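You operate a simulated robot arm through the tools that you are given. There is no shell and no other tool.

You run a simulated robot arm. Do the job below in one go: nothing can be reset, and whatever is moved stays where it is left.

Task
Press the medium stub into the shell on the slide, to the card's depth.
Fine: slide in and hands out before the lever; within half a tick on the depth gauge; lever up and slide out again.

The check looks at the end state, three seconds after you hand in, the way a careful person would. Anything else that was tipped, shoved, dropped, spilled or broken makes it a failure.

Robot
A 7-joint arm with a three-finger gripper, fixed in place. Base frame: the origin is on the floor under the middle of its stand, x ahead of it, y to its left, z up; the work surface is at about z = 0.85. Lengths are in m, angles in rad, forces in N, time in s.
With the tool pointing down near the work surface it reaches from about 0.1 to 0.88 m from the base axis. Its first joint turns from -2.897 to 2.897 rad. Payload 2.94 kg.
The tool frame sits at the grasp point between the pads (the TCP): z along the fingers, y along the line on which they close. The tips reach 0.03 m beyond it. The gripper opens to 0.132 m; its body begins 0.107 m behind the TCP.
Orientation is told as [roll, pitch, yaw] about the base's x, y, z axes, in that order, counted from this pose: with the fingers straight down and closing along the base's y, the tool's x points along the base's -x, its y along +y and its z along -z.

Tools
- The arm moves only by the tool move_arm. Its argument "targets" is a list of rows, each a list of 7 numbers: the shift along the tool's x, y, z in m, then the turn, a rotation vector about the tool's x, y, z in rad, then the finger opening in m, from 0 to 0.132. In form: [[dx, dy, dz, rx, ry, rz, claw], ...]. A call has 1 to 20 rows; each row shifts and turns the commanded pose from where the row before left it, along the tool's axes as they then stand. Rows are played at 5 a second. More than 0.05 m and 0.15 rad between two rows, or a gripper value outside its range, and nothing of the call is played. Where a pose cannot be reached the arm comes as near as it can. A force on the tool above 90 N (or 10 N above the force at the start of the call, whichever is more), or a blocked arm, ends the call early, and 0.2 s more pass. Each finger travels about 0.0374 m/s and halts on what it meets, pressing with about 35 N; the grip force reading is that of the motor and also rises with nothing between the fingers. The clock runs only during rows and for 0.2 s after the last one: add rows that do not move to give the fingers time. It gives the time, the measured TCP pose, the force on the tool (base axes), the opening and the grip force at its end, in the units of the frame above (readings bear some noise), with the torque about the TCP (base axes, N m) and any sound that the robot's microphone picked up.
- Cameras (640 x 400 px; columns grow to the right, rows downward): "scene" is fixed at [0.22, 0.4992, 1.6499]; the picture's right is [-0.61, -0.80, 0.00], its down [-0.47, 0.36, -0.80] and it looks along [0.64, -0.49, -0.60] (base axes); focal length 214 px, centre (320, 200). "wrist" rides on the gripper at [0.072, 0.003, -0.144] in the tool frame; the picture's right is [-0.04, 1.00, 0.00], its down [-0.88, -0.04, -0.48] and it looks along [-0.47, -0.02, 0.88] (tool axes); focal length 256 px, centre (320, 200). There is no depth. A picture from a camera that has moved, and an enlarged one, comes with that camera's place and axes in the base frame and with its lens.
- capture(camera): a new picture of that camera. The clock stands still meanwhile.
- move_column(by): moves the trunk up (or, below 0, down) by that many m; the arm rides with it, the base frame stays. It gives what a move gives, with no picture.
- inspect(camera, box): a new picture of the part [left, top, right, bottom] of that camera's present view, enlarged. The clock stands still meanwhile.
- hand_in(): hands the job in; it is judged then, once.

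Nothing tells you positions but the pictures and the camera data. Unless the task says otherwise, let go and move clear before handing in.

The tools are called after "Request:" as name(argument=value, ...) on one line, values as JSON. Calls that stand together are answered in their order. move_arm: Moves the arm, as the interface text tells. Its arguments: {"type":"object","properties":{"targets":{"type":"array"}},"required":["targets"]} The other tools are called the same way: move_column (by) moves the trunk up or down; capture (camera) takes a picture; inspect (camera, box) takes an enlarged picture of a part of a camera's view; hand_in () hands the job in.

At the start:

```text
clock: 0.0
tcp_pos: [0.5474, -0.0095, 1.5117]
ee_rot: [0.0, 0.002, 0.0]
force: [0.1, 0.3, 0.1]
wrist_torque: [-0.03, 0.01, 0.01]
finger_gap: 0.1317
finger_force: 0.1
trunk travel left (down, up): [-0.4, 0.14]
```

scene: 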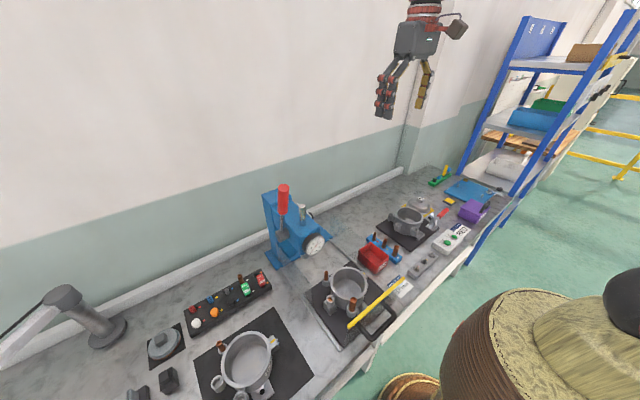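
wrist: 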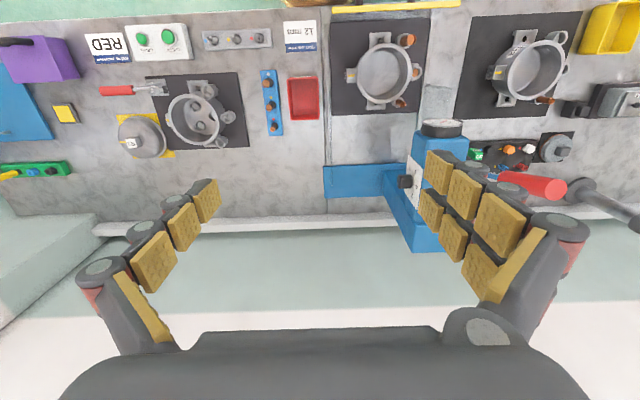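

I see a bench with a blue arbor press (red lever, dial gauge), shells/housings on black mats, racks of stubs, and cards. I'll look more closely before I move anything.

Request:
inspect(camera="scene", box=[240, 160, 400, 260])

Request:
inspect(camera="scene", box=[290, 220, 450, 350])

Request:
inspect(camera="wrist", box=[190, 0, 350, 100])

Request:
inspect(camera="wrist", box=[310, 0, 640, 206])

```text
4.00 times, centred on (320, 210) of scene
camera zoom: at [0.22, 0.4992, 1.6499], right [-0.61, -0.8, 0.0], down [-0.47, 0.36, -0.8], along [0.64, -0.49, -0.6], focal length 858 px, centre (320, 160)
```

zoom: 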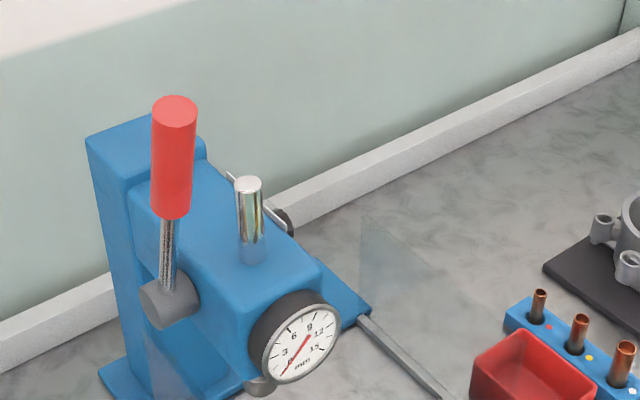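

```text
3.08 times, centred on (370, 285) of scene
camera zoom: at [0.22, 0.4992, 1.6499], right [-0.61, -0.8, 0.0], down [-0.47, 0.36, -0.8], along [0.64, -0.49, -0.6], focal length 660 px, centre (166, -62)
```

zoom: 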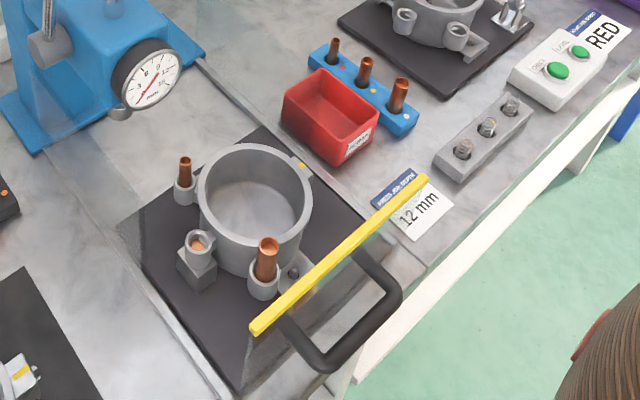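

```text
4.00 times, centred on (270, 50) of wrist
camera zoom: at [0.4737, -0.0065, 1.6547], right [0.04, 1.0, 0.0], down [0.88, -0.04, 0.48], along [0.47, -0.02, -0.88], focal length 1024 px, centre (520, 800)
```

zoom: 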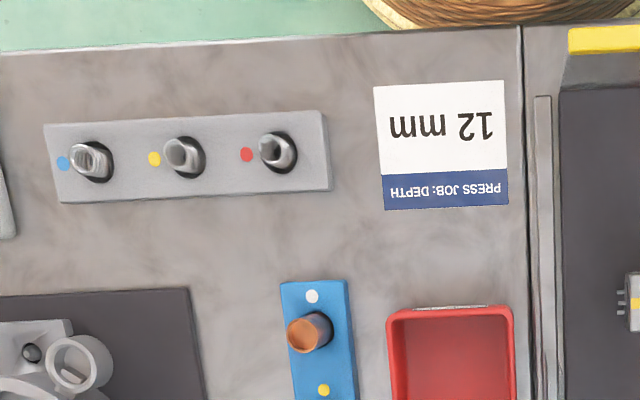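

```text
1.94 times, centred on (475, 103) of wrist
camera zoom: at [0.4737, -0.0065, 1.6547], right [0.04, 1.0, 0.0], down [0.88, -0.04, 0.48], along [0.47, -0.02, -0.88], focal length 496 px, centre (19, 388)
```

zoom: 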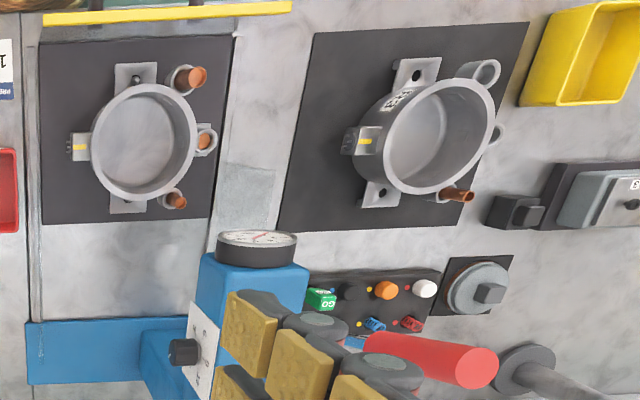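

The slide with a shell and three copper stubs is at about (0.50, 0.16). The press and its lever stand behind it at about (0.65, 0.22), and the card reads 12 mm. I'll move the wrist camera closer over the slide for a better look.

Request:
move_arm(targets=[[0.0219, 0.0212, 0.0375, 0, 0, 0, 0.131], [0.0219, 0.0212, 0.0375, 0, 0, 0, 0.131], [0.0219, 0.0212, 0.0375, 0, 0, 0, 0.131], [0.0219, 0.0212, 0.0375, 0, 0, 0, 0.131], [0.0219, 0.0212, 0.0375, 0, 0, 0, 0.131], [0.0219, 0.0212, 0.0375, 0, 0, 0, 0.131], [0.0219, 0.0212, 0.0375, 0, 0, 0, 0.131], [0.0219, 0.0212, 0.0375, 0, 0, 0, 0.131], [0, 0, 0, 0, 0, 0, 0.131]])

Request:
capture(camera="wrist")

Request:
inspect(camera="wrist", box=[220, 40, 420, 165])

```text
clock: 2.0
tcp_pos: [0.372, 0.1591, 1.216]
ee_rot: [-0.001, -0.001, 0.001]
force: [-0.3, 0.0, -0.3]
wrist_torque: [0.0, 0.01, -0.02]
finger_gap: 0.1309
finger_force: 0.0
trunk travel left (down, up): [-0.4, 0.14]
```

```text
taken
camera wrist: at [0.2971, 0.1616, 1.3585], right [0.04, 1.0, 0.0], down [0.88, -0.04, 0.48], along [0.48, -0.02, -0.88], focal length 256 px, centre (320, 200)
```

wrist: 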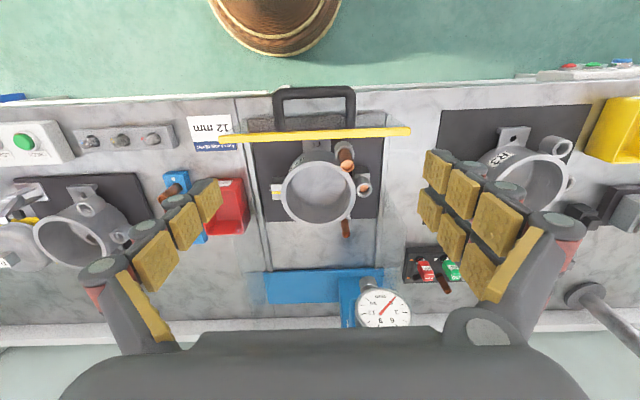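

```text
3.20 times, centred on (320, 102) of wrist
camera zoom: at [0.2971, 0.1616, 1.3585], right [0.04, 1.0, 0.0], down [0.88, -0.04, 0.48], along [0.48, -0.02, -0.88], focal length 819 px, centre (320, 512)
```

zoom: 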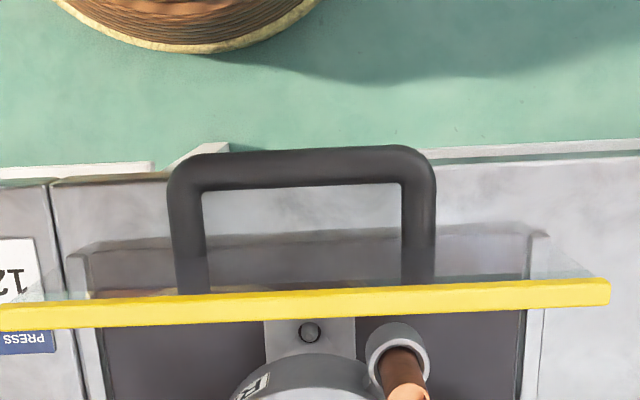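

A clear guard with a yellow top rail stands behind the slide's handle, and it rides with the slide. I'll look closely at the shell, the stubs and the press throat.

Request:
inspect(camera="wrist", box=[260, 120, 400, 250])

Request:
inspect(camera="wrist", box=[240, 240, 480, 340])

Request:
inspect(camera="scene", box=[300, 255, 400, 345])

Request:
inspect(camera="scene", box=[250, 180, 350, 280])

```text
3.08 times, centred on (330, 185) of wrist
camera zoom: at [0.2971, 0.1616, 1.3585], right [0.04, 1.0, 0.0], down [0.88, -0.04, 0.48], along [0.48, -0.02, -0.88], focal length 788 px, centre (289, 246)
```

zoom: 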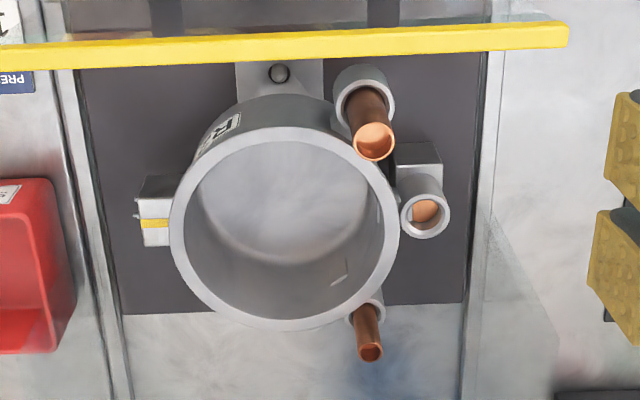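

```text
2.67 times, centred on (360, 290) of wrist
camera zoom: at [0.2971, 0.1616, 1.3585], right [0.04, 1.0, 0.0], down [0.88, -0.04, 0.48], along [0.48, -0.02, -0.88], focal length 683 px, centre (213, -40)
```

zoom: 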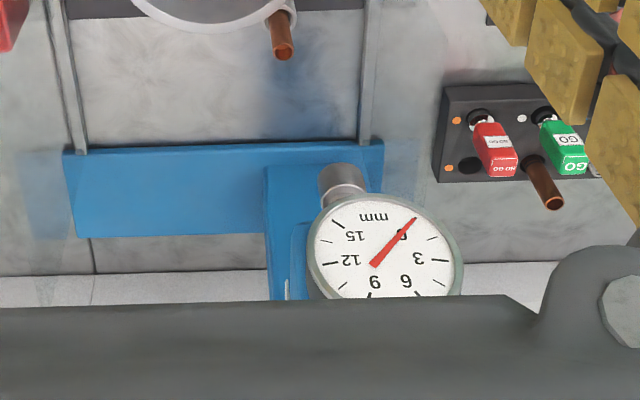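

```text
4.44 times, centred on (350, 300) of scene
camera zoom: at [0.22, 0.4992, 1.6499], right [-0.61, -0.8, 0.0], down [-0.47, 0.36, -0.8], along [0.64, -0.49, -0.6], focal length 953 px, centre (187, -244)
```

zoom: 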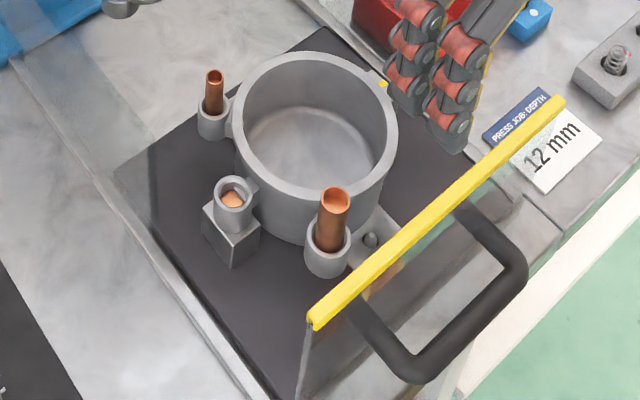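

```text
4.00 times, centred on (300, 230) of scene
camera zoom: at [0.22, 0.4992, 1.6499], right [-0.61, -0.8, 0.0], down [-0.47, 0.36, -0.8], along [0.64, -0.49, -0.6], focal length 858 px, centre (400, 80)
```

zoom: 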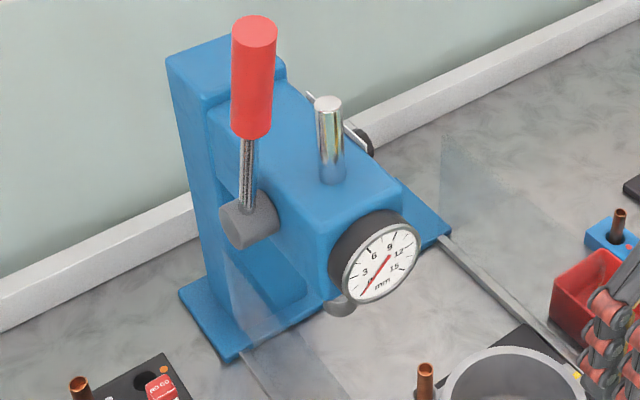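

The centre boss on the shell sits over a support block and lines up in y (about 0.23) with the press ram. I'll zoom in on the boss, the blue stub rack and the labels.

Request:
inspect(camera="wrist", box=[335, 140, 385, 240])

Request:
inspect(camera="scene", box=[340, 285, 380, 320])

Request:
inspect(camera="scene", box=[355, 190, 455, 280])

Request:
inspect(camera="wrist", box=[0, 100, 250, 270])

Request:
inspect(camera="scene", box=[140, 250, 320, 400])

```text
4.00 times, centred on (360, 190) of wrist
camera zoom: at [0.2971, 0.1616, 1.3585], right [0.04, 1.0, 0.0], down [0.88, -0.04, 0.48], along [0.48, -0.02, -0.88], focal length 1024 px, centre (160, 240)
```

zoom: 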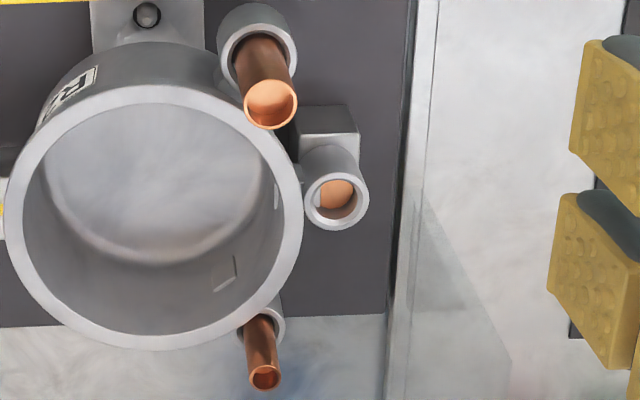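

```text
11.43 times, centred on (360, 302) of scene
camera zoom: at [0.22, 0.4992, 1.6499], right [-0.61, -0.8, 0.0], down [-0.47, 0.36, -0.8], along [0.64, -0.49, -0.6], focal length 2451 px, centre (-137, -971)
```

zoom: 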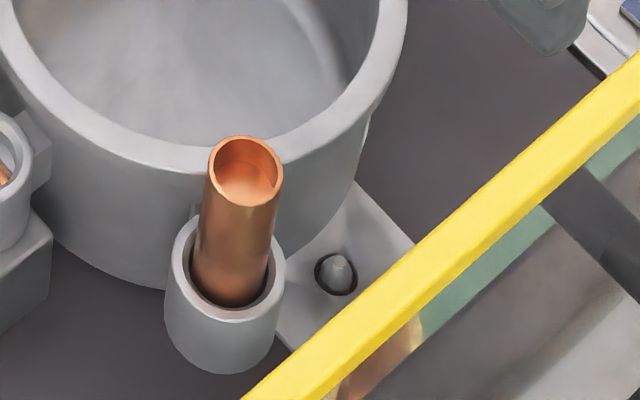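

```text
4.44 times, centred on (405, 235) of scene
camera zoom: at [0.22, 0.4992, 1.6499], right [-0.61, -0.8, 0.0], down [-0.47, 0.36, -0.8], along [0.64, -0.49, -0.6], focal length 953 px, centre (-58, 44)
```

zoom: 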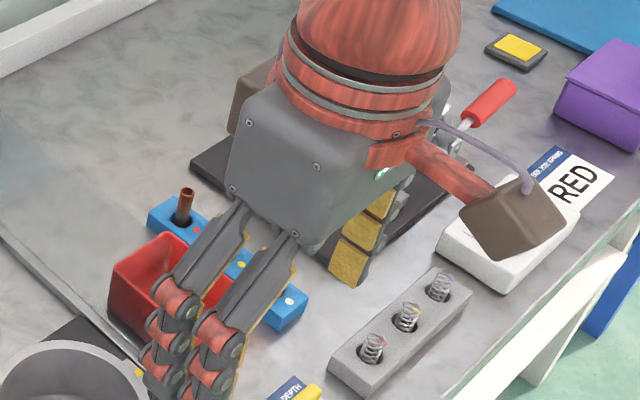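

```text
2.35 times, centred on (125, 185) of wrist
camera zoom: at [0.2971, 0.1616, 1.3585], right [0.04, 1.0, 0.0], down [0.88, -0.04, 0.48], along [0.48, -0.02, -0.88], focal length 602 px, centre (779, 235)
```

zoom: 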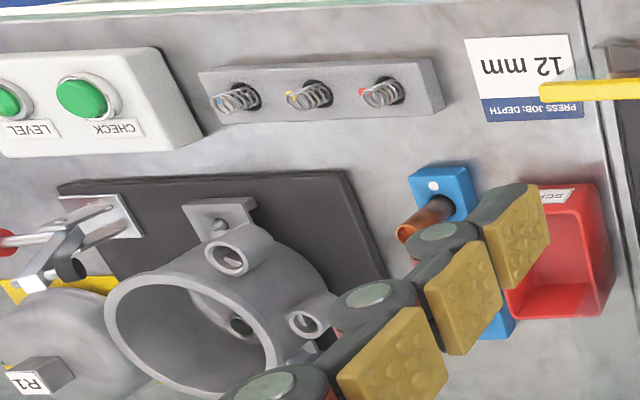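

```text
2.67 times, centred on (230, 325) of scene
camera zoom: at [0.22, 0.4992, 1.6499], right [-0.61, -0.8, 0.0], down [-0.47, 0.36, -0.8], along [0.64, -0.49, -0.6], focal length 572 px, centre (560, -133)
```

zoom: 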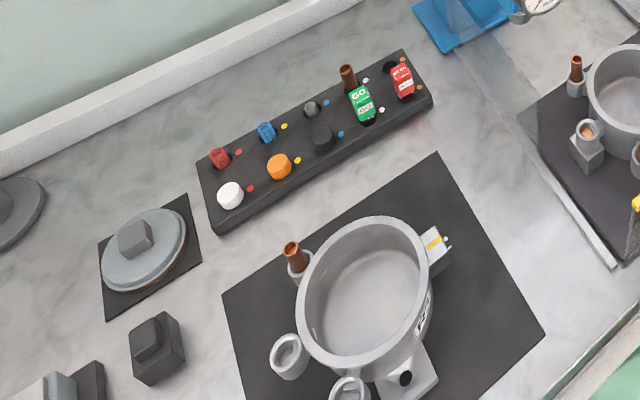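

The blue rack holds three stubs marked red, yellow and white, and the middle boss may be empty. I'll zoom in further to settle that.

Request:
inspect(camera="scene", box=[320, 285, 350, 315])

Request:
inspect(camera="wrist", box=[348, 165, 378, 190])

Request:
inspect(camera="wrist", box=[325, 210, 365, 240])

Request:
inspect(camera="wrist", box=[180, 170, 250, 220])

Request:
inspect(camera="scene", box=[295, 225, 335, 260])

```text
13.33 times, centred on (335, 300) of scene
camera zoom: at [0.22, 0.4992, 1.6499], right [-0.61, -0.8, 0.0], down [-0.47, 0.36, -0.8], along [0.64, -0.49, -0.6], focal length 2860 px, centre (120, -1133)
```

zoom: 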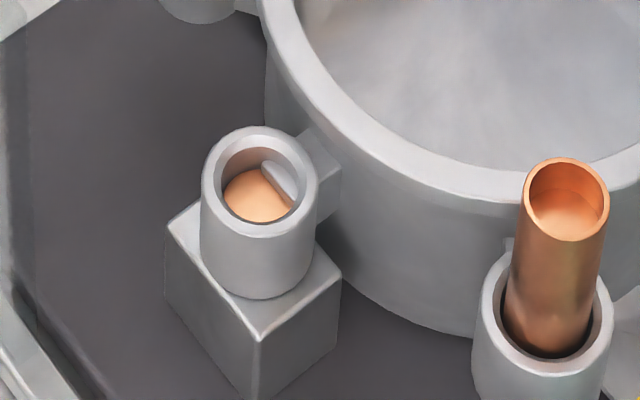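

```text
16.00 times, centred on (363, 178) of wrist
camera zoom: at [0.2971, 0.1616, 1.3585], right [0.04, 1.0, 0.0], down [0.88, -0.04, 0.48], along [0.48, -0.02, -0.88], focal length 4096 px, centre (-368, 560)
```

zoom: 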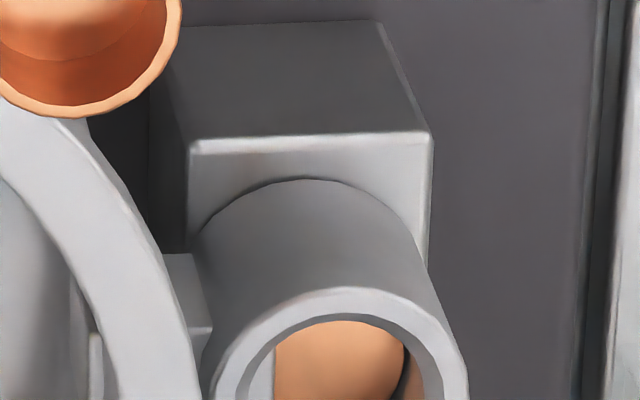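

```text
13.33 times, centred on (345, 225) of wrist
camera zoom: at [0.2971, 0.1616, 1.3585], right [0.04, 1.0, 0.0], down [0.88, -0.04, 0.48], along [0.48, -0.02, -0.88], focal length 3413 px, centre (-13, -133)
```

zoom: 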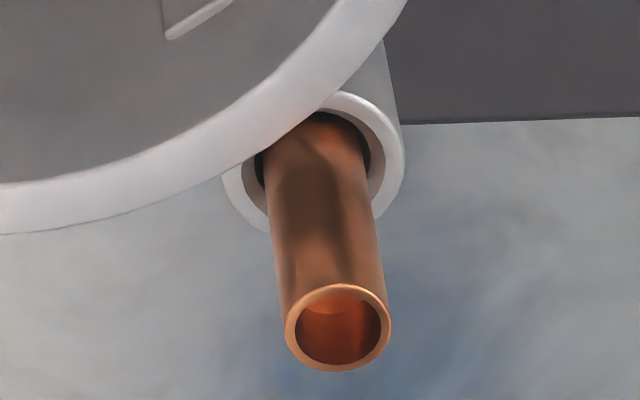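

```text
8.00 times, centred on (215, 195) of wrist
camera zoom: at [0.2971, 0.1616, 1.3585], right [0.04, 1.0, 0.0], down [0.88, -0.04, 0.48], along [0.48, -0.02, -0.88], focal length 2048 px, centre (1160, 240)
```

zoom: 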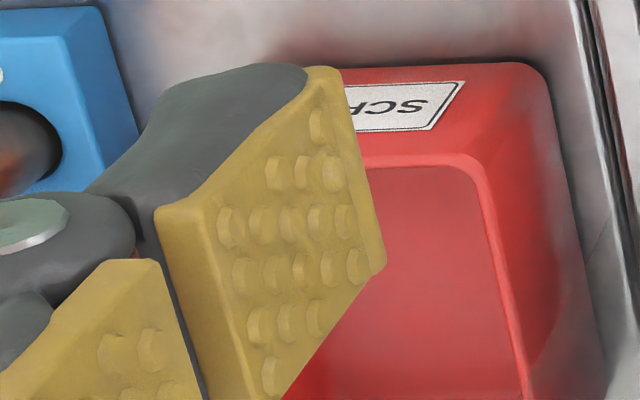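

```text
11.43 times, centred on (315, 242) of scene
camera zoom: at [0.22, 0.4992, 1.6499], right [-0.61, -0.8, 0.0], down [-0.47, 0.36, -0.8], along [0.64, -0.49, -0.6], focal length 2451 px, centre (377, -286)
```

zoom: 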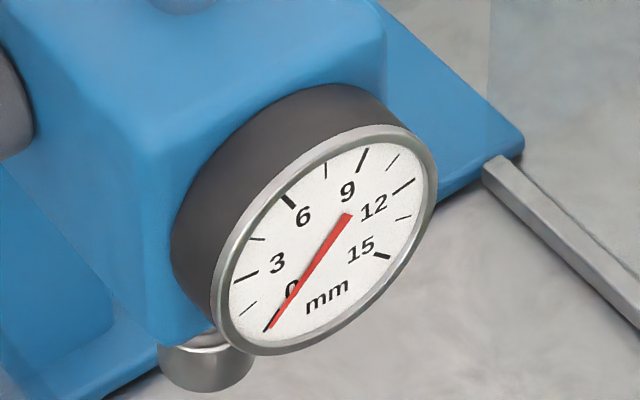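

The gauge reads 0. Something copper-coloured shows inside the middle bore, so I'll zoom right in on it and compare it with the bores on the other shells.

Request:
inspect(camera="wrist", box=[355, 178, 375, 198])

Request:
inspect(camera="scene", box=[326, 290, 340, 304])

Request:
inspect(camera="scene", box=[205, 330, 285, 400])

Request:
inspect(camera="wrist", box=[60, 180, 150, 240])

Request:
inspect(camera="wrist", box=[155, 160, 215, 240])

```text
16.00 times, centred on (365, 188) of wrist
camera zoom: at [0.2971, 0.1616, 1.3585], right [0.04, 1.0, 0.0], down [0.88, -0.04, 0.48], along [0.48, -0.02, -0.88], focal length 4096 px, centre (-400, 392)
```

zoom: 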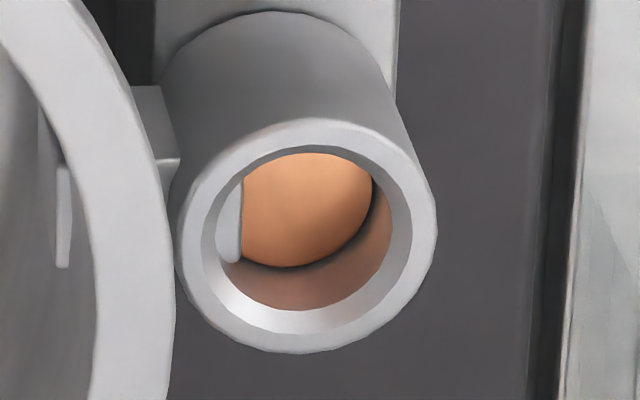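

```text
16.00 times, centred on (333, 297) of scene
camera zoom: at [0.22, 0.4992, 1.6499], right [-0.61, -0.8, 0.0], down [-0.47, 0.36, -0.8], along [0.64, -0.49, -0.6], focal length 3432 px, centre (112, -1352)
```

zoom: 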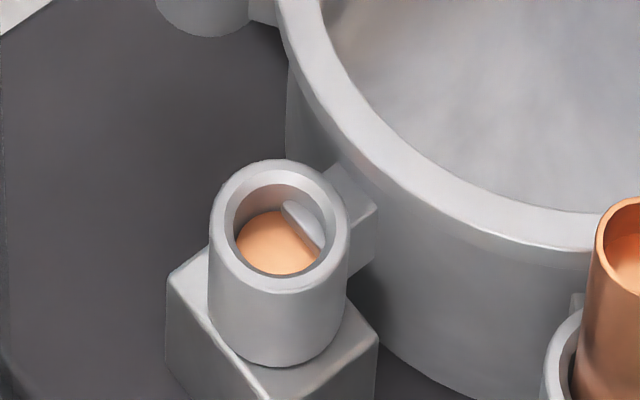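

```text
5.71 times, centred on (245, 365) of scene
camera zoom: at [0.22, 0.4992, 1.6499], right [-0.61, -0.8, 0.0], down [-0.47, 0.36, -0.8], along [0.64, -0.49, -0.6], focal length 1226 px, centre (749, -743)
```

zoom: 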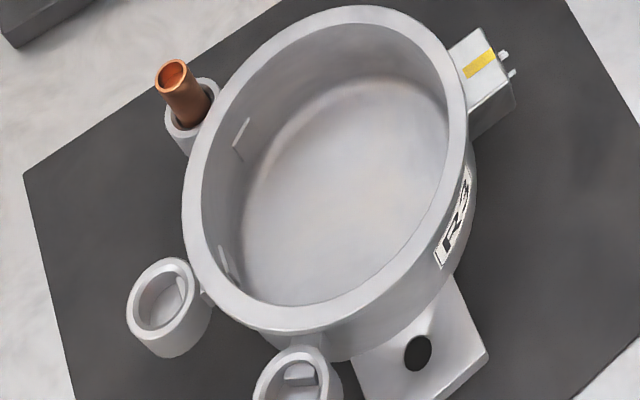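

```text
6.67 times, centred on (105, 210) of wrist
camera zoom: at [0.2971, 0.1616, 1.3585], right [0.04, 1.0, 0.0], down [0.88, -0.04, 0.48], along [0.48, -0.02, -0.88], focal length 1707 px, centre (1753, 133)
```

zoom: 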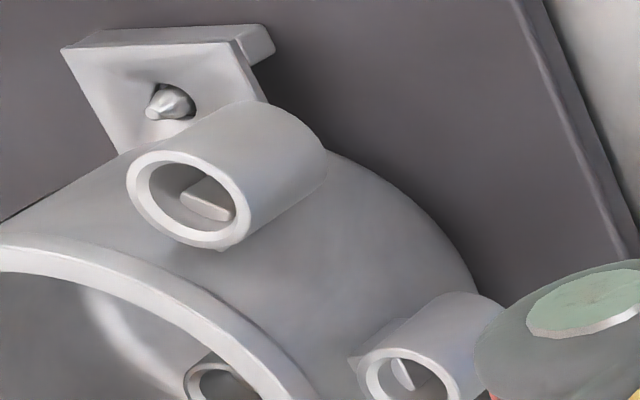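

```text
5.00 times, centred on (185, 200) of wrist
camera zoom: at [0.2971, 0.1616, 1.3585], right [0.04, 1.0, 0.0], down [0.88, -0.04, 0.48], along [0.48, -0.02, -0.88], focal length 1280 px, centre (995, 200)
```

zoom: 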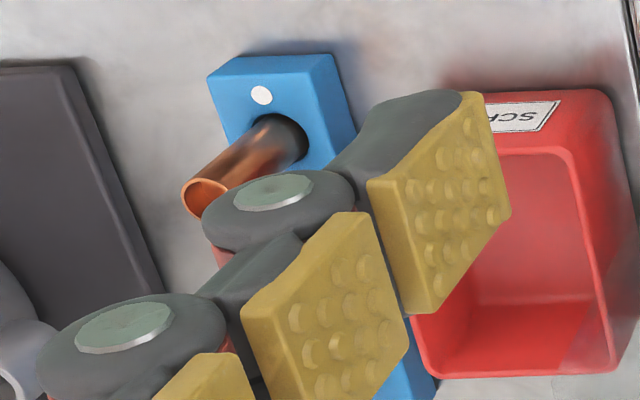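

Every boss has the same web stub showing inside its bore, and the middle one on the slide has a copper-coloured floor. Next I'll study the gripper and get a clear overhead view of the blue stub rack.

Request:
capture(camera="scene")

Request:
inspect(camera="scene", box=[360, 150, 520, 330])

Request:
move_arm(targets=[[-0.01, -0.045, -0.01, 0, 0, 0, 0.131], [-0.01, -0.045, -0.01, 0, 0, 0, 0.131], [0, -0.045, -0.01, 0, 0, 0, 0.131], [0, -0.045, -0.01, 0, 0, 0, 0.131], [0, -0.045, -0.01, 0, 0, 0, 0.131], [0, -0.045, -0.01, 0, 0, 0, 0.131], [0, -0.03, 0, 0, 0, 0, 0.131], [0, 0, 0, 0, 0, 0, 0.131]])

Request:
capture(camera="wrist")

```text
taken
```

scene: 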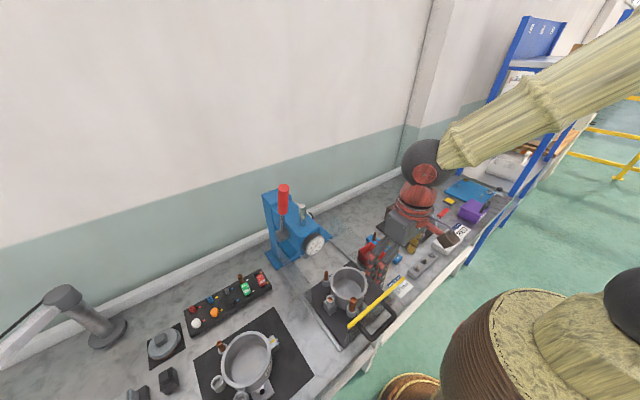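

```text
2.22 times, centred on (440, 240) of scene
camera zoom: at [0.22, 0.4992, 1.6499], right [-0.61, -0.8, 0.0], down [-0.47, 0.36, -0.8], along [0.64, -0.49, -0.6], focal length 477 px, centre (53, 111)
```

zoom: 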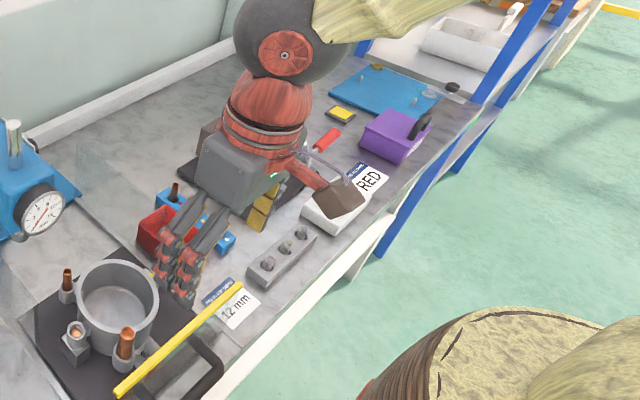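

```text
clock: 3.8
tcp_pos: [0.3924, -0.1422, 1.2686]
ee_rot: [-0.001, 0.001, 0.001]
force: [0.6, 0.5, -0.1]
wrist_torque: [-0.02, -0.02, -0.04]
finger_gap: 0.1312
finger_force: 0.0
trunk travel left (down, up): [-0.4, 0.14]
```

```text
taken
camera wrist: at [0.3186, -0.1398, 1.4121], right [0.04, 1.0, 0.0], down [0.88, -0.04, 0.48], along [0.48, -0.02, -0.88], focal length 256 px, centre (320, 200)
```

wrist: 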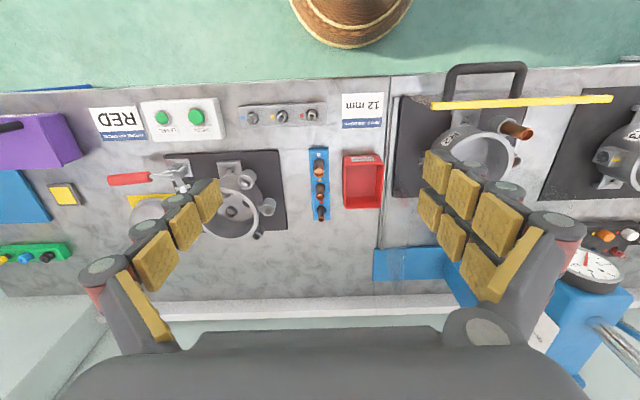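

Request:
inspect(camera="wrist", box=[290, 140, 400, 230])

Request:
inspect(camera="wrist", box=[300, 140, 340, 170])

Request:
inspect(camera="wrist", box=[305, 170, 335, 195])

Request:
inspect(camera="wrist", box=[305, 190, 345, 230])

Request:
inspect(camera="wrist", box=[330, 80, 390, 140])

Request:
inspect(camera="scene", box=[340, 210, 430, 290])

```text
4.44 times, centred on (345, 185) of wrist
camera zoom: at [0.3186, -0.1398, 1.4121], right [0.04, 1.0, 0.0], down [0.88, -0.04, 0.48], along [0.48, -0.02, -0.88], focal length 1138 px, centre (209, 267)
```

zoom: 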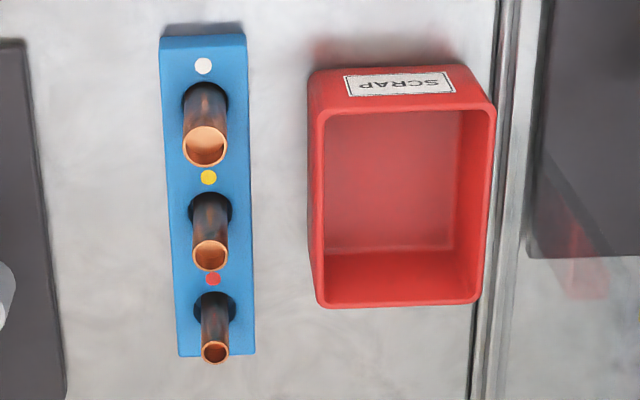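

```text
13.33 times, centred on (320, 155) of wrist
camera zoom: at [0.3186, -0.1398, 1.4121], right [0.04, 1.0, 0.0], down [0.88, -0.04, 0.48], along [0.48, -0.02, -0.88], focal length 3413 px, centre (320, 800)
```

zoom: 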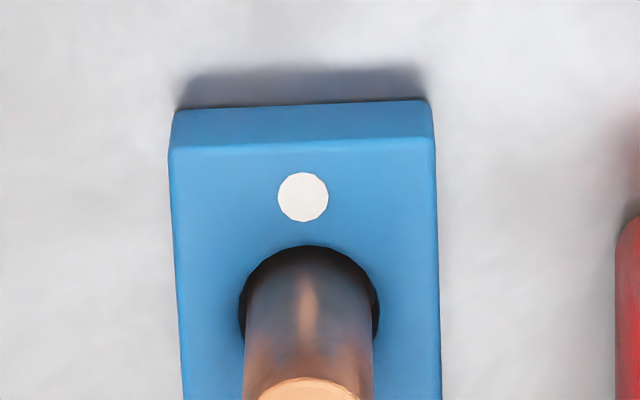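

```text
16.00 times, centred on (320, 182) of wrist
camera zoom: at [0.3186, -0.1398, 1.4121], right [0.04, 1.0, 0.0], down [0.88, -0.04, 0.48], along [0.48, -0.02, -0.88], focal length 4096 px, centre (320, 480)
```

zoom: 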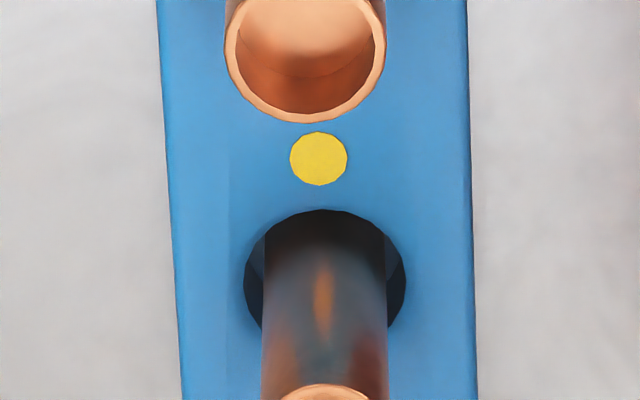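

```text
10.00 times, centred on (325, 210) of wrist
camera zoom: at [0.3186, -0.1398, 1.4121], right [0.04, 1.0, 0.0], down [0.88, -0.04, 0.48], along [0.48, -0.02, -0.88], focal length 2560 px, centre (270, 100)
```

zoom: 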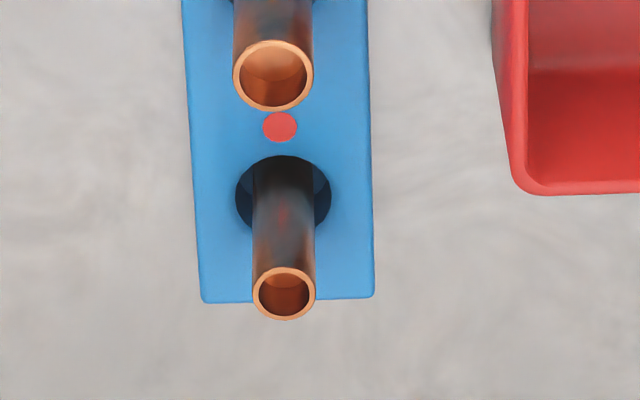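

```text
6.67 times, centred on (360, 110) of wrist
camera zoom: at [0.3186, -0.1398, 1.4121], right [0.04, 1.0, 0.0], down [0.88, -0.04, 0.48], along [0.48, -0.02, -0.88], focal length 1707 px, centre (53, 800)
```

zoom: 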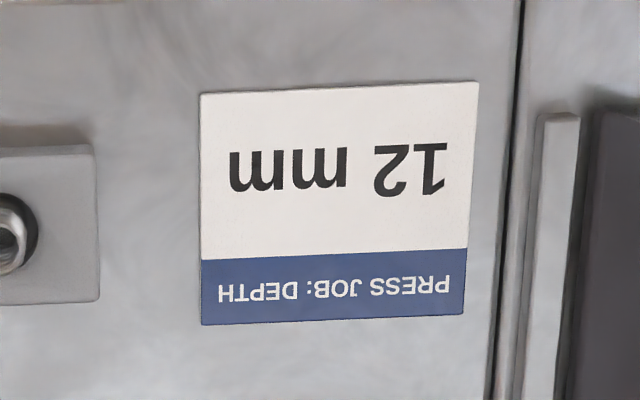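

```text
5.00 times, centred on (385, 250) of scene
camera zoom: at [0.22, 0.4992, 1.6499], right [-0.61, -0.8, 0.0], down [-0.47, 0.36, -0.8], along [0.64, -0.49, -0.6], focal length 1072 px, centre (-5, -50)
```

zoom: 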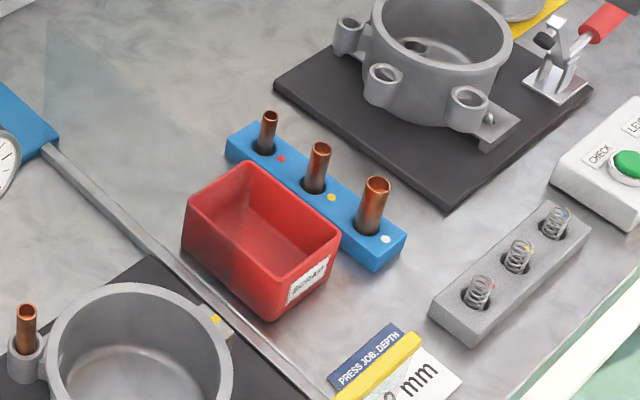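

The layout is clear now: the blue rack holds the large stub (white), medium (yellow) and small (red), and the medium one is in the middle at about (0.575, -0.15). I'll close the gripper partway in free air to see its shape before approaching.

Request:
move_arm(targets=[[0, 0, 0, 0, 0, 0, 0.05], [0, 0, 0, 0, 0, 0, 0.05], [0, 0, 0, 0, 0, 0, 0.05], [0, 0, 0, 0, 0, 0, 0.05], [0, 0, 0, 0, 0, 0, 0.05], [0, 0, 0, 0, 0, 0, 0.05], [0, 0, 0, 0, 0, 0, 0.05]])

Request:
capture(camera="wrist")

Request:
inspect(camera="scene", box=[400, 150, 560, 250])

```text
clock: 5.4
tcp_pos: [0.3928, -0.1419, 1.2684]
ee_rot: [0.0, -0.001, 0.001]
force: [-0.8, 0.3, 0.4]
wrist_torque: [0.04, -0.02, -0.01]
finger_gap: 0.0496
finger_force: 0.0
trunk travel left (down, up): [-0.4, 0.14]
```

```text
taken
camera wrist: at [0.3188, -0.1397, 1.412], right [0.04, 1.0, 0.0], down [0.88, -0.04, 0.48], along [0.48, -0.02, -0.88], focal length 256 px, centre (320, 200)
```

wrist: 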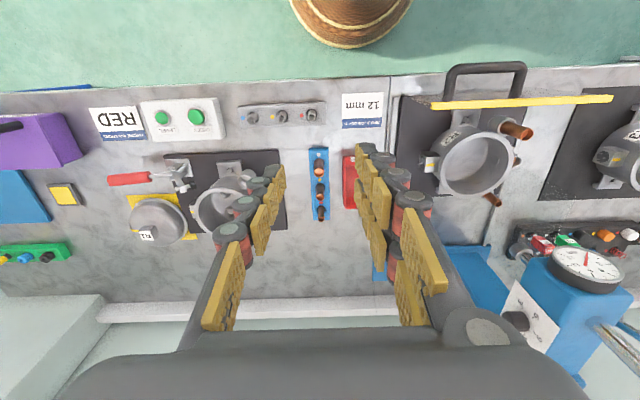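

```text
4.00 times, centred on (480, 200) of scene
camera zoom: at [0.22, 0.4992, 1.6499], right [-0.61, -0.8, 0.0], down [-0.47, 0.36, -0.8], along [0.64, -0.49, -0.6], focal length 858 px, centre (-320, 200)
```

zoom: 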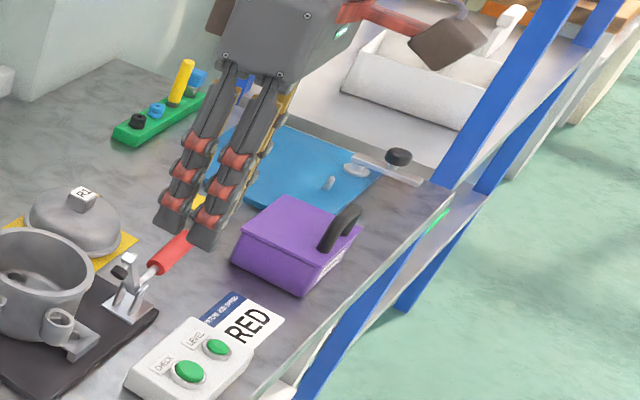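

I can see a white plate with a knob on the near side of the press. I'll look at that and the dial up close.

Request:
inspect(camera="wrist", box=[480, 240, 640, 380])

Request:
inspect(camera="wrist", box=[420, 60, 540, 220])

Request:
inspect(camera="wrist", box=[100, 80, 360, 240])

```text
2.86 times, centred on (560, 310) of wrist
camera zoom: at [0.3188, -0.1397, 1.412], right [0.04, 1.0, 0.0], down [0.88, -0.04, 0.48], along [0.48, -0.02, -0.88], focal length 731 px, centre (-366, -114)
```

zoom: 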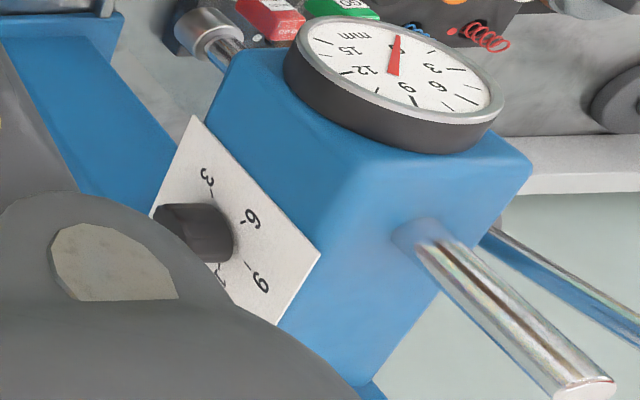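

```text
2.50 times, centred on (480, 140) of wrist
camera zoom: at [0.3188, -0.1397, 1.412], right [0.04, 1.0, 0.0], down [0.88, -0.04, 0.48], along [0.48, -0.02, -0.88], focal length 640 px, centre (-80, 350)
```

zoom: 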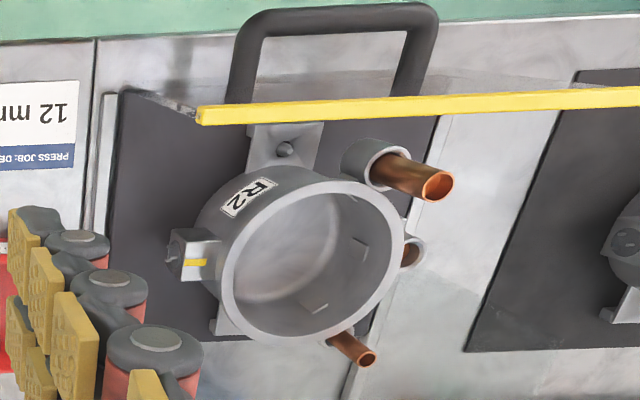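

```text
2.46 times, centred on (230, 160) of wrist
camera zoom: at [0.3188, -0.1397, 1.412], right [0.04, 1.0, 0.0], down [0.88, -0.04, 0.48], along [0.48, -0.02, -0.88], focal length 630 px, centre (542, 298)
```

zoom: 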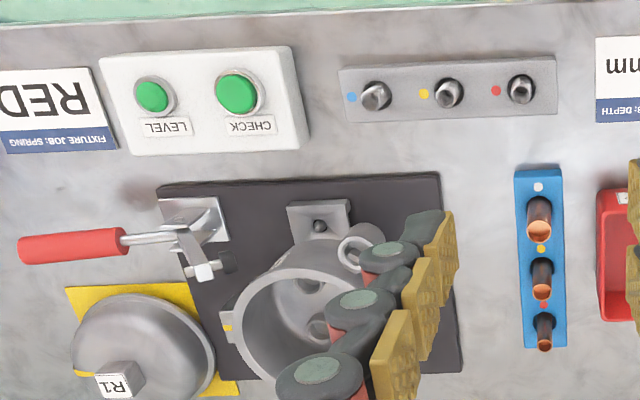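

There is a depth-stop dial marked 3, 6, 9 and so on, with a knob, on the -y side of the press. I'll open the gripper, move to that side and turn the camera to face the dial.

Request:
move_arm(targets=[[-0.0445, 0.004, -0.005, 0, 0, 0, 0.131], [-0.0445, 0.004, -0.005, 0, 0, 0, 0.131], [-0.0445, 0.004, -0.005, 0, 0, 0, 0.131], [-0.0445, 0.004, -0.005, 0, 0, 0, 0.131], [-0.0445, 0.004, -0.005, 0, 0, 0, 0.131], [-0.0445, 0.004, -0.005, 0, 0, 0, 0.131], [0, 0, 0, 0, 0, -0.1428, 0.131], [0, 0, 0, 0, 0, -0.1428, 0.131], [0, 0, 0, 0, 0, -0.1428, 0.131], [0, 0, 0, 0, 0, -0.1428, 0.131], [0, 0, 0, 0, 0, -0.1428, 0.131], [0, 0, 0, 0, 0, -0.1428, 0.131], [0, 0, 0, 0, 0, -0.1428, 0.131], [0, 0, 0, 0, 0, -0.1428, 0.131], [0, 0, 0, 0, 0, -0.1428, 0.131], [0, 0, 0, 0, 0, -0.1428, 0.131], [0, 0, 0, 0, 0, -0.1428, 0.131], [0, 0, 0, 0, 0, 0, 0.131]])

Request:
capture(camera="wrist")

```text
clock: 9.2
tcp_pos: [0.6591, -0.1155, 1.3009]
ee_rot: [0.0, -0.001, 1.573]
force: [-0.2, 0.4, 0.3]
wrist_torque: [0.04, 0.0, 0.0]
finger_gap: 0.1311
finger_force: 0.0
trunk travel left (down, up): [-0.4, 0.14]
```

```text
taken
camera wrist: at [0.6542, -0.1887, 1.4447], right [-1.0, 0.04, 0.0], down [0.04, 0.88, 0.48], along [0.02, 0.48, -0.88], focal length 256 px, centre (320, 200)
```

wrist: 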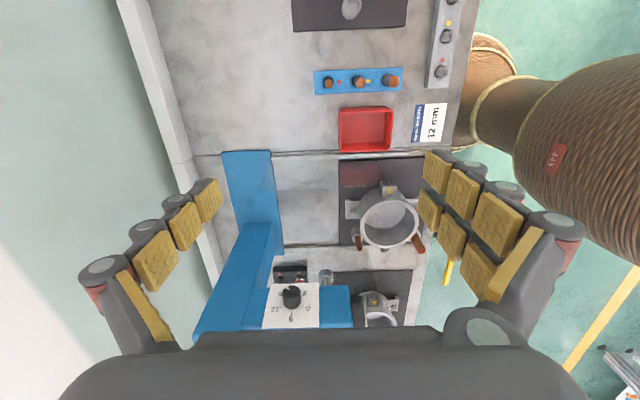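

Request:
inspect(camera="wrist", box=[240, 250, 380, 335])

Request:
inspect(camera="wrist", box=[265, 278, 325, 328])

Request:
inspect(camera="wrist", box=[330, 140, 440, 260])

Request:
inspect(camera="wrist", box=[300, 60, 420, 160])

```text
4.57 times, centred on (310, 292) of wrist
camera zoom: at [0.6542, -0.1887, 1.4447], right [-1.0, 0.04, 0.0], down [0.04, 0.88, 0.48], along [0.02, 0.48, -0.88], focal length 1170 px, centre (366, -223)
```

zoom: 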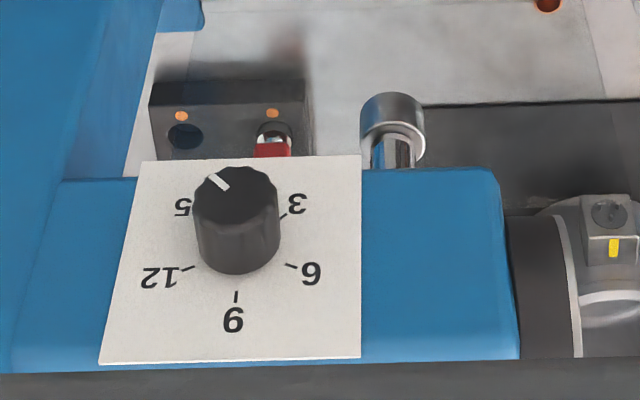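

```text
8.00 times, centred on (295, 303) of wrist
camera zoom: at [0.6542, -0.1887, 1.4447], right [-1.0, 0.04, 0.0], down [0.04, 0.88, 0.48], along [0.02, 0.48, -0.88], focal length 2048 px, centre (520, -624)
```

zoom: 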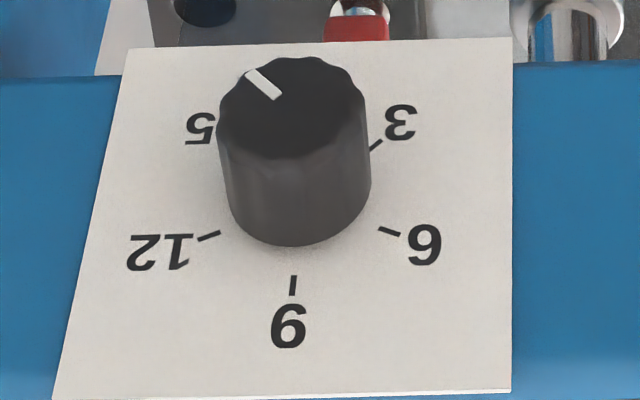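

```text
3.33 times, centred on (385, 200) of wrist
camera zoom: at [0.6542, -0.1887, 1.4447], right [-1.0, 0.04, 0.0], down [0.04, 0.88, 0.48], along [0.02, 0.48, -0.88], focal length 853 px, centre (103, 200)
```

zoom: 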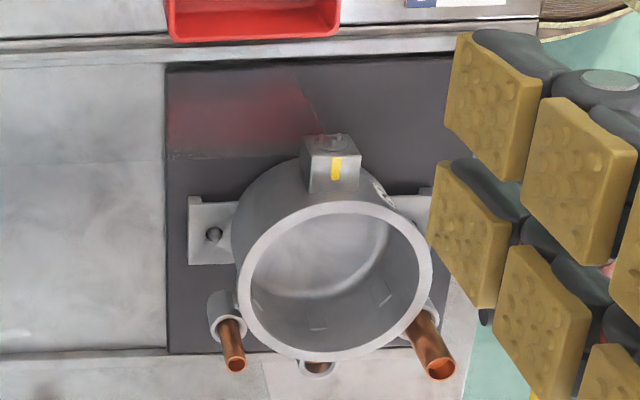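

```text
4.00 times, centred on (360, 110) of wrist
camera zoom: at [0.6542, -0.1887, 1.4447], right [-1.0, 0.04, 0.0], down [0.04, 0.88, 0.48], along [0.02, 0.48, -0.88], focal length 1024 px, centre (160, 560)
```

zoom: 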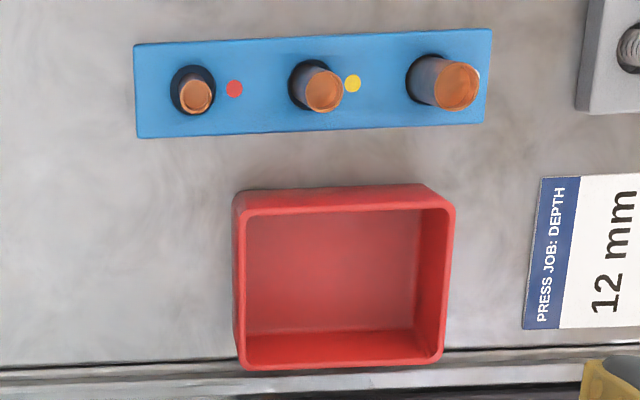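

The stop knob is currently parked past 15, at about 16.5, so it doesn't block 12 mm and the gauge can be followed directly. I'll turn back to yaw 0 and go above the medium stub.

Request:
move_arm(targets=[[0, 0, 0, 0, 0, 0.1428, 0.05], [0, 0, 0, 0, 0, 0.1428, 0.05], [0, 0, 0, 0, 0, 0.1428, 0.05], [0, 0, 0, 0, 0, 0.1428, 0.05], [0, 0, 0, 0, 0, 0.1428, 0.05], [0, 0, 0, 0, 0, 0.1428, 0.05], [0, 0, 0, 0, 0, 0.1428, 0.05], [0, 0, 0, 0, 0, 0.1428, 0.05], [0, 0, 0, 0, 0, 0.1428, 0.05], [0, 0, 0, 0, 0, 0.1428, 0.05], [0, 0, 0, 0, 0, 0.1428, 0.05], [0.0164, -0.0071, 0.044, 0, 0, 0, 0.05], [0.0164, -0.0071, 0.044, 0, 0, 0, 0.05], [0.0164, -0.0071, 0.044, 0, 0, 0, 0.05], [0.0164, -0.0071, 0.044, 0, 0, 0, 0.05], [0.0164, -0.0071, 0.044, 0, 0, 0, 0.05], [0, 0, 0, 0, 0, 0, 0.05], [0, 0, 0, 0, 0, 0, 0.05]])

Request:
capture(camera="wrist")

Request:
inspect(camera="scene", box=[330, 170, 450, 280])

```text
clock: 13.0
tcp_pos: [0.5757, -0.1527, 1.0836]
ee_rot: [0.001, 0.001, 0.0]
force: [0.4, 0.1, -0.1]
wrist_torque: [0.01, 0.04, -0.02]
finger_gap: 0.05
finger_force: 0.0
trunk travel left (down, up): [-0.4, 0.14]
```

```text
taken
camera wrist: at [0.5018, -0.1504, 1.2258], right [0.04, 1.0, 0.0], down [0.88, -0.04, 0.48], along [0.47, -0.02, -0.88], focal length 256 px, centre (320, 200)
```

wrist: 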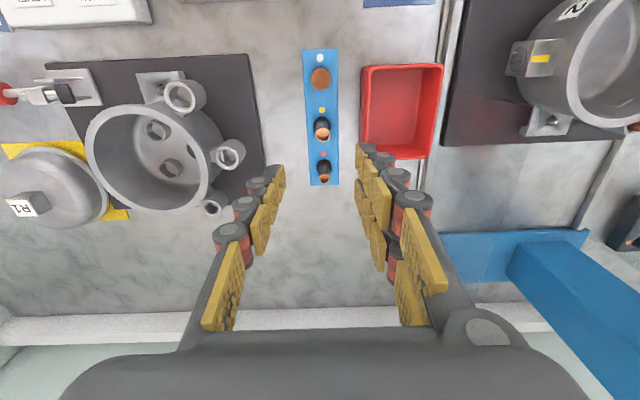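

```text
3.64 times, centred on (390, 225) of scene
camera zoom: at [0.22, 0.4992, 1.6499], right [-0.61, -0.8, 0.0], down [-0.47, 0.36, -0.8], along [0.64, -0.49, -0.6], focal length 780 px, centre (66, 109)
```

zoom: 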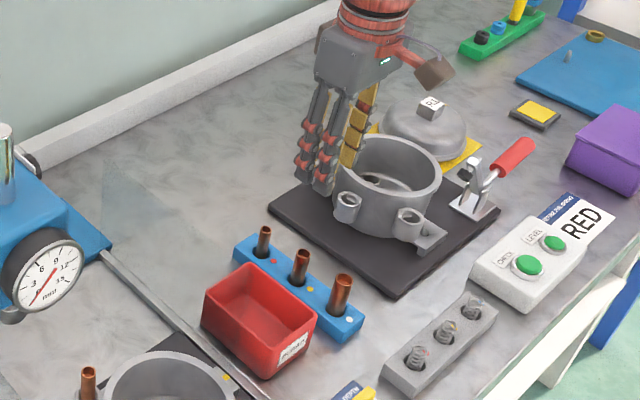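

Request:
inspect(camera="wrist", box=[290, 80, 350, 190])

Request:
inspect(camera="wrist", box=[308, 112, 336, 147])

Request:
inspect(camera="scene", box=[370, 230, 410, 260])

```text
3.64 times, centred on (320, 135) of wrist
camera zoom: at [0.5018, -0.1504, 1.2258], right [0.04, 1.0, 0.0], down [0.88, -0.04, 0.48], along [0.47, -0.02, -0.88], focal length 931 px, centre (320, 436)
```

zoom: 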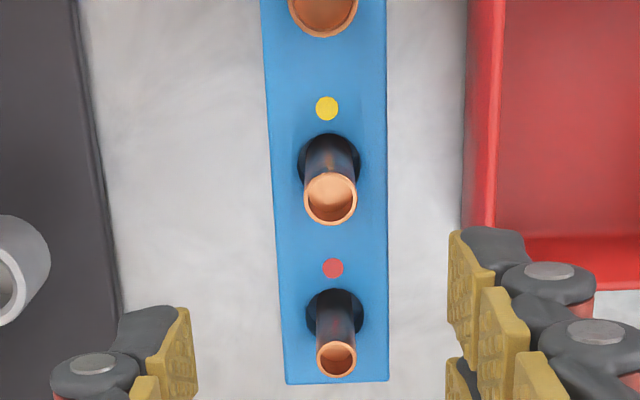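

```text
11.43 times, centred on (322, 130) of wrist
camera zoom: at [0.5018, -0.1504, 1.2258], right [0.04, 1.0, 0.0], down [0.88, -0.04, 0.48], along [0.47, -0.02, -0.88], focal length 2926 px, centre (297, 1006)
```

zoom: 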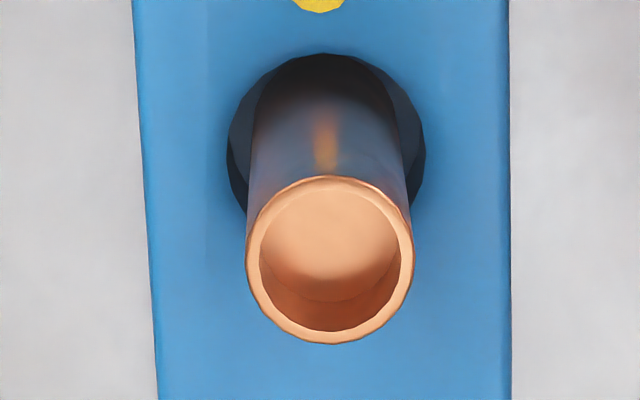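

```text
13.33 times, centred on (390, 245) of scene
camera zoom: at [0.22, 0.4992, 1.6499], right [-0.61, -0.8, 0.0], down [-0.47, 0.36, -0.8], along [0.64, -0.49, -0.6], focal length 2860 px, centre (-613, -400)
```

zoom: 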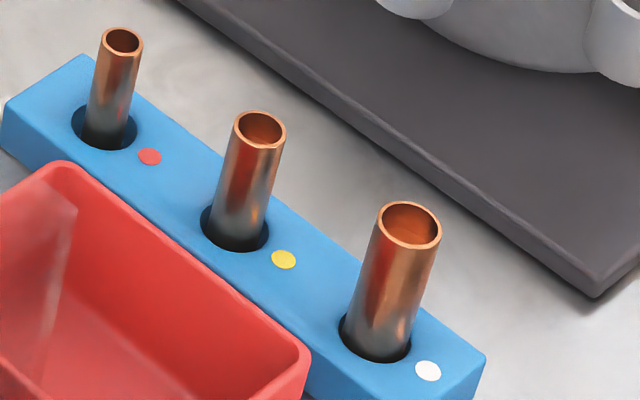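

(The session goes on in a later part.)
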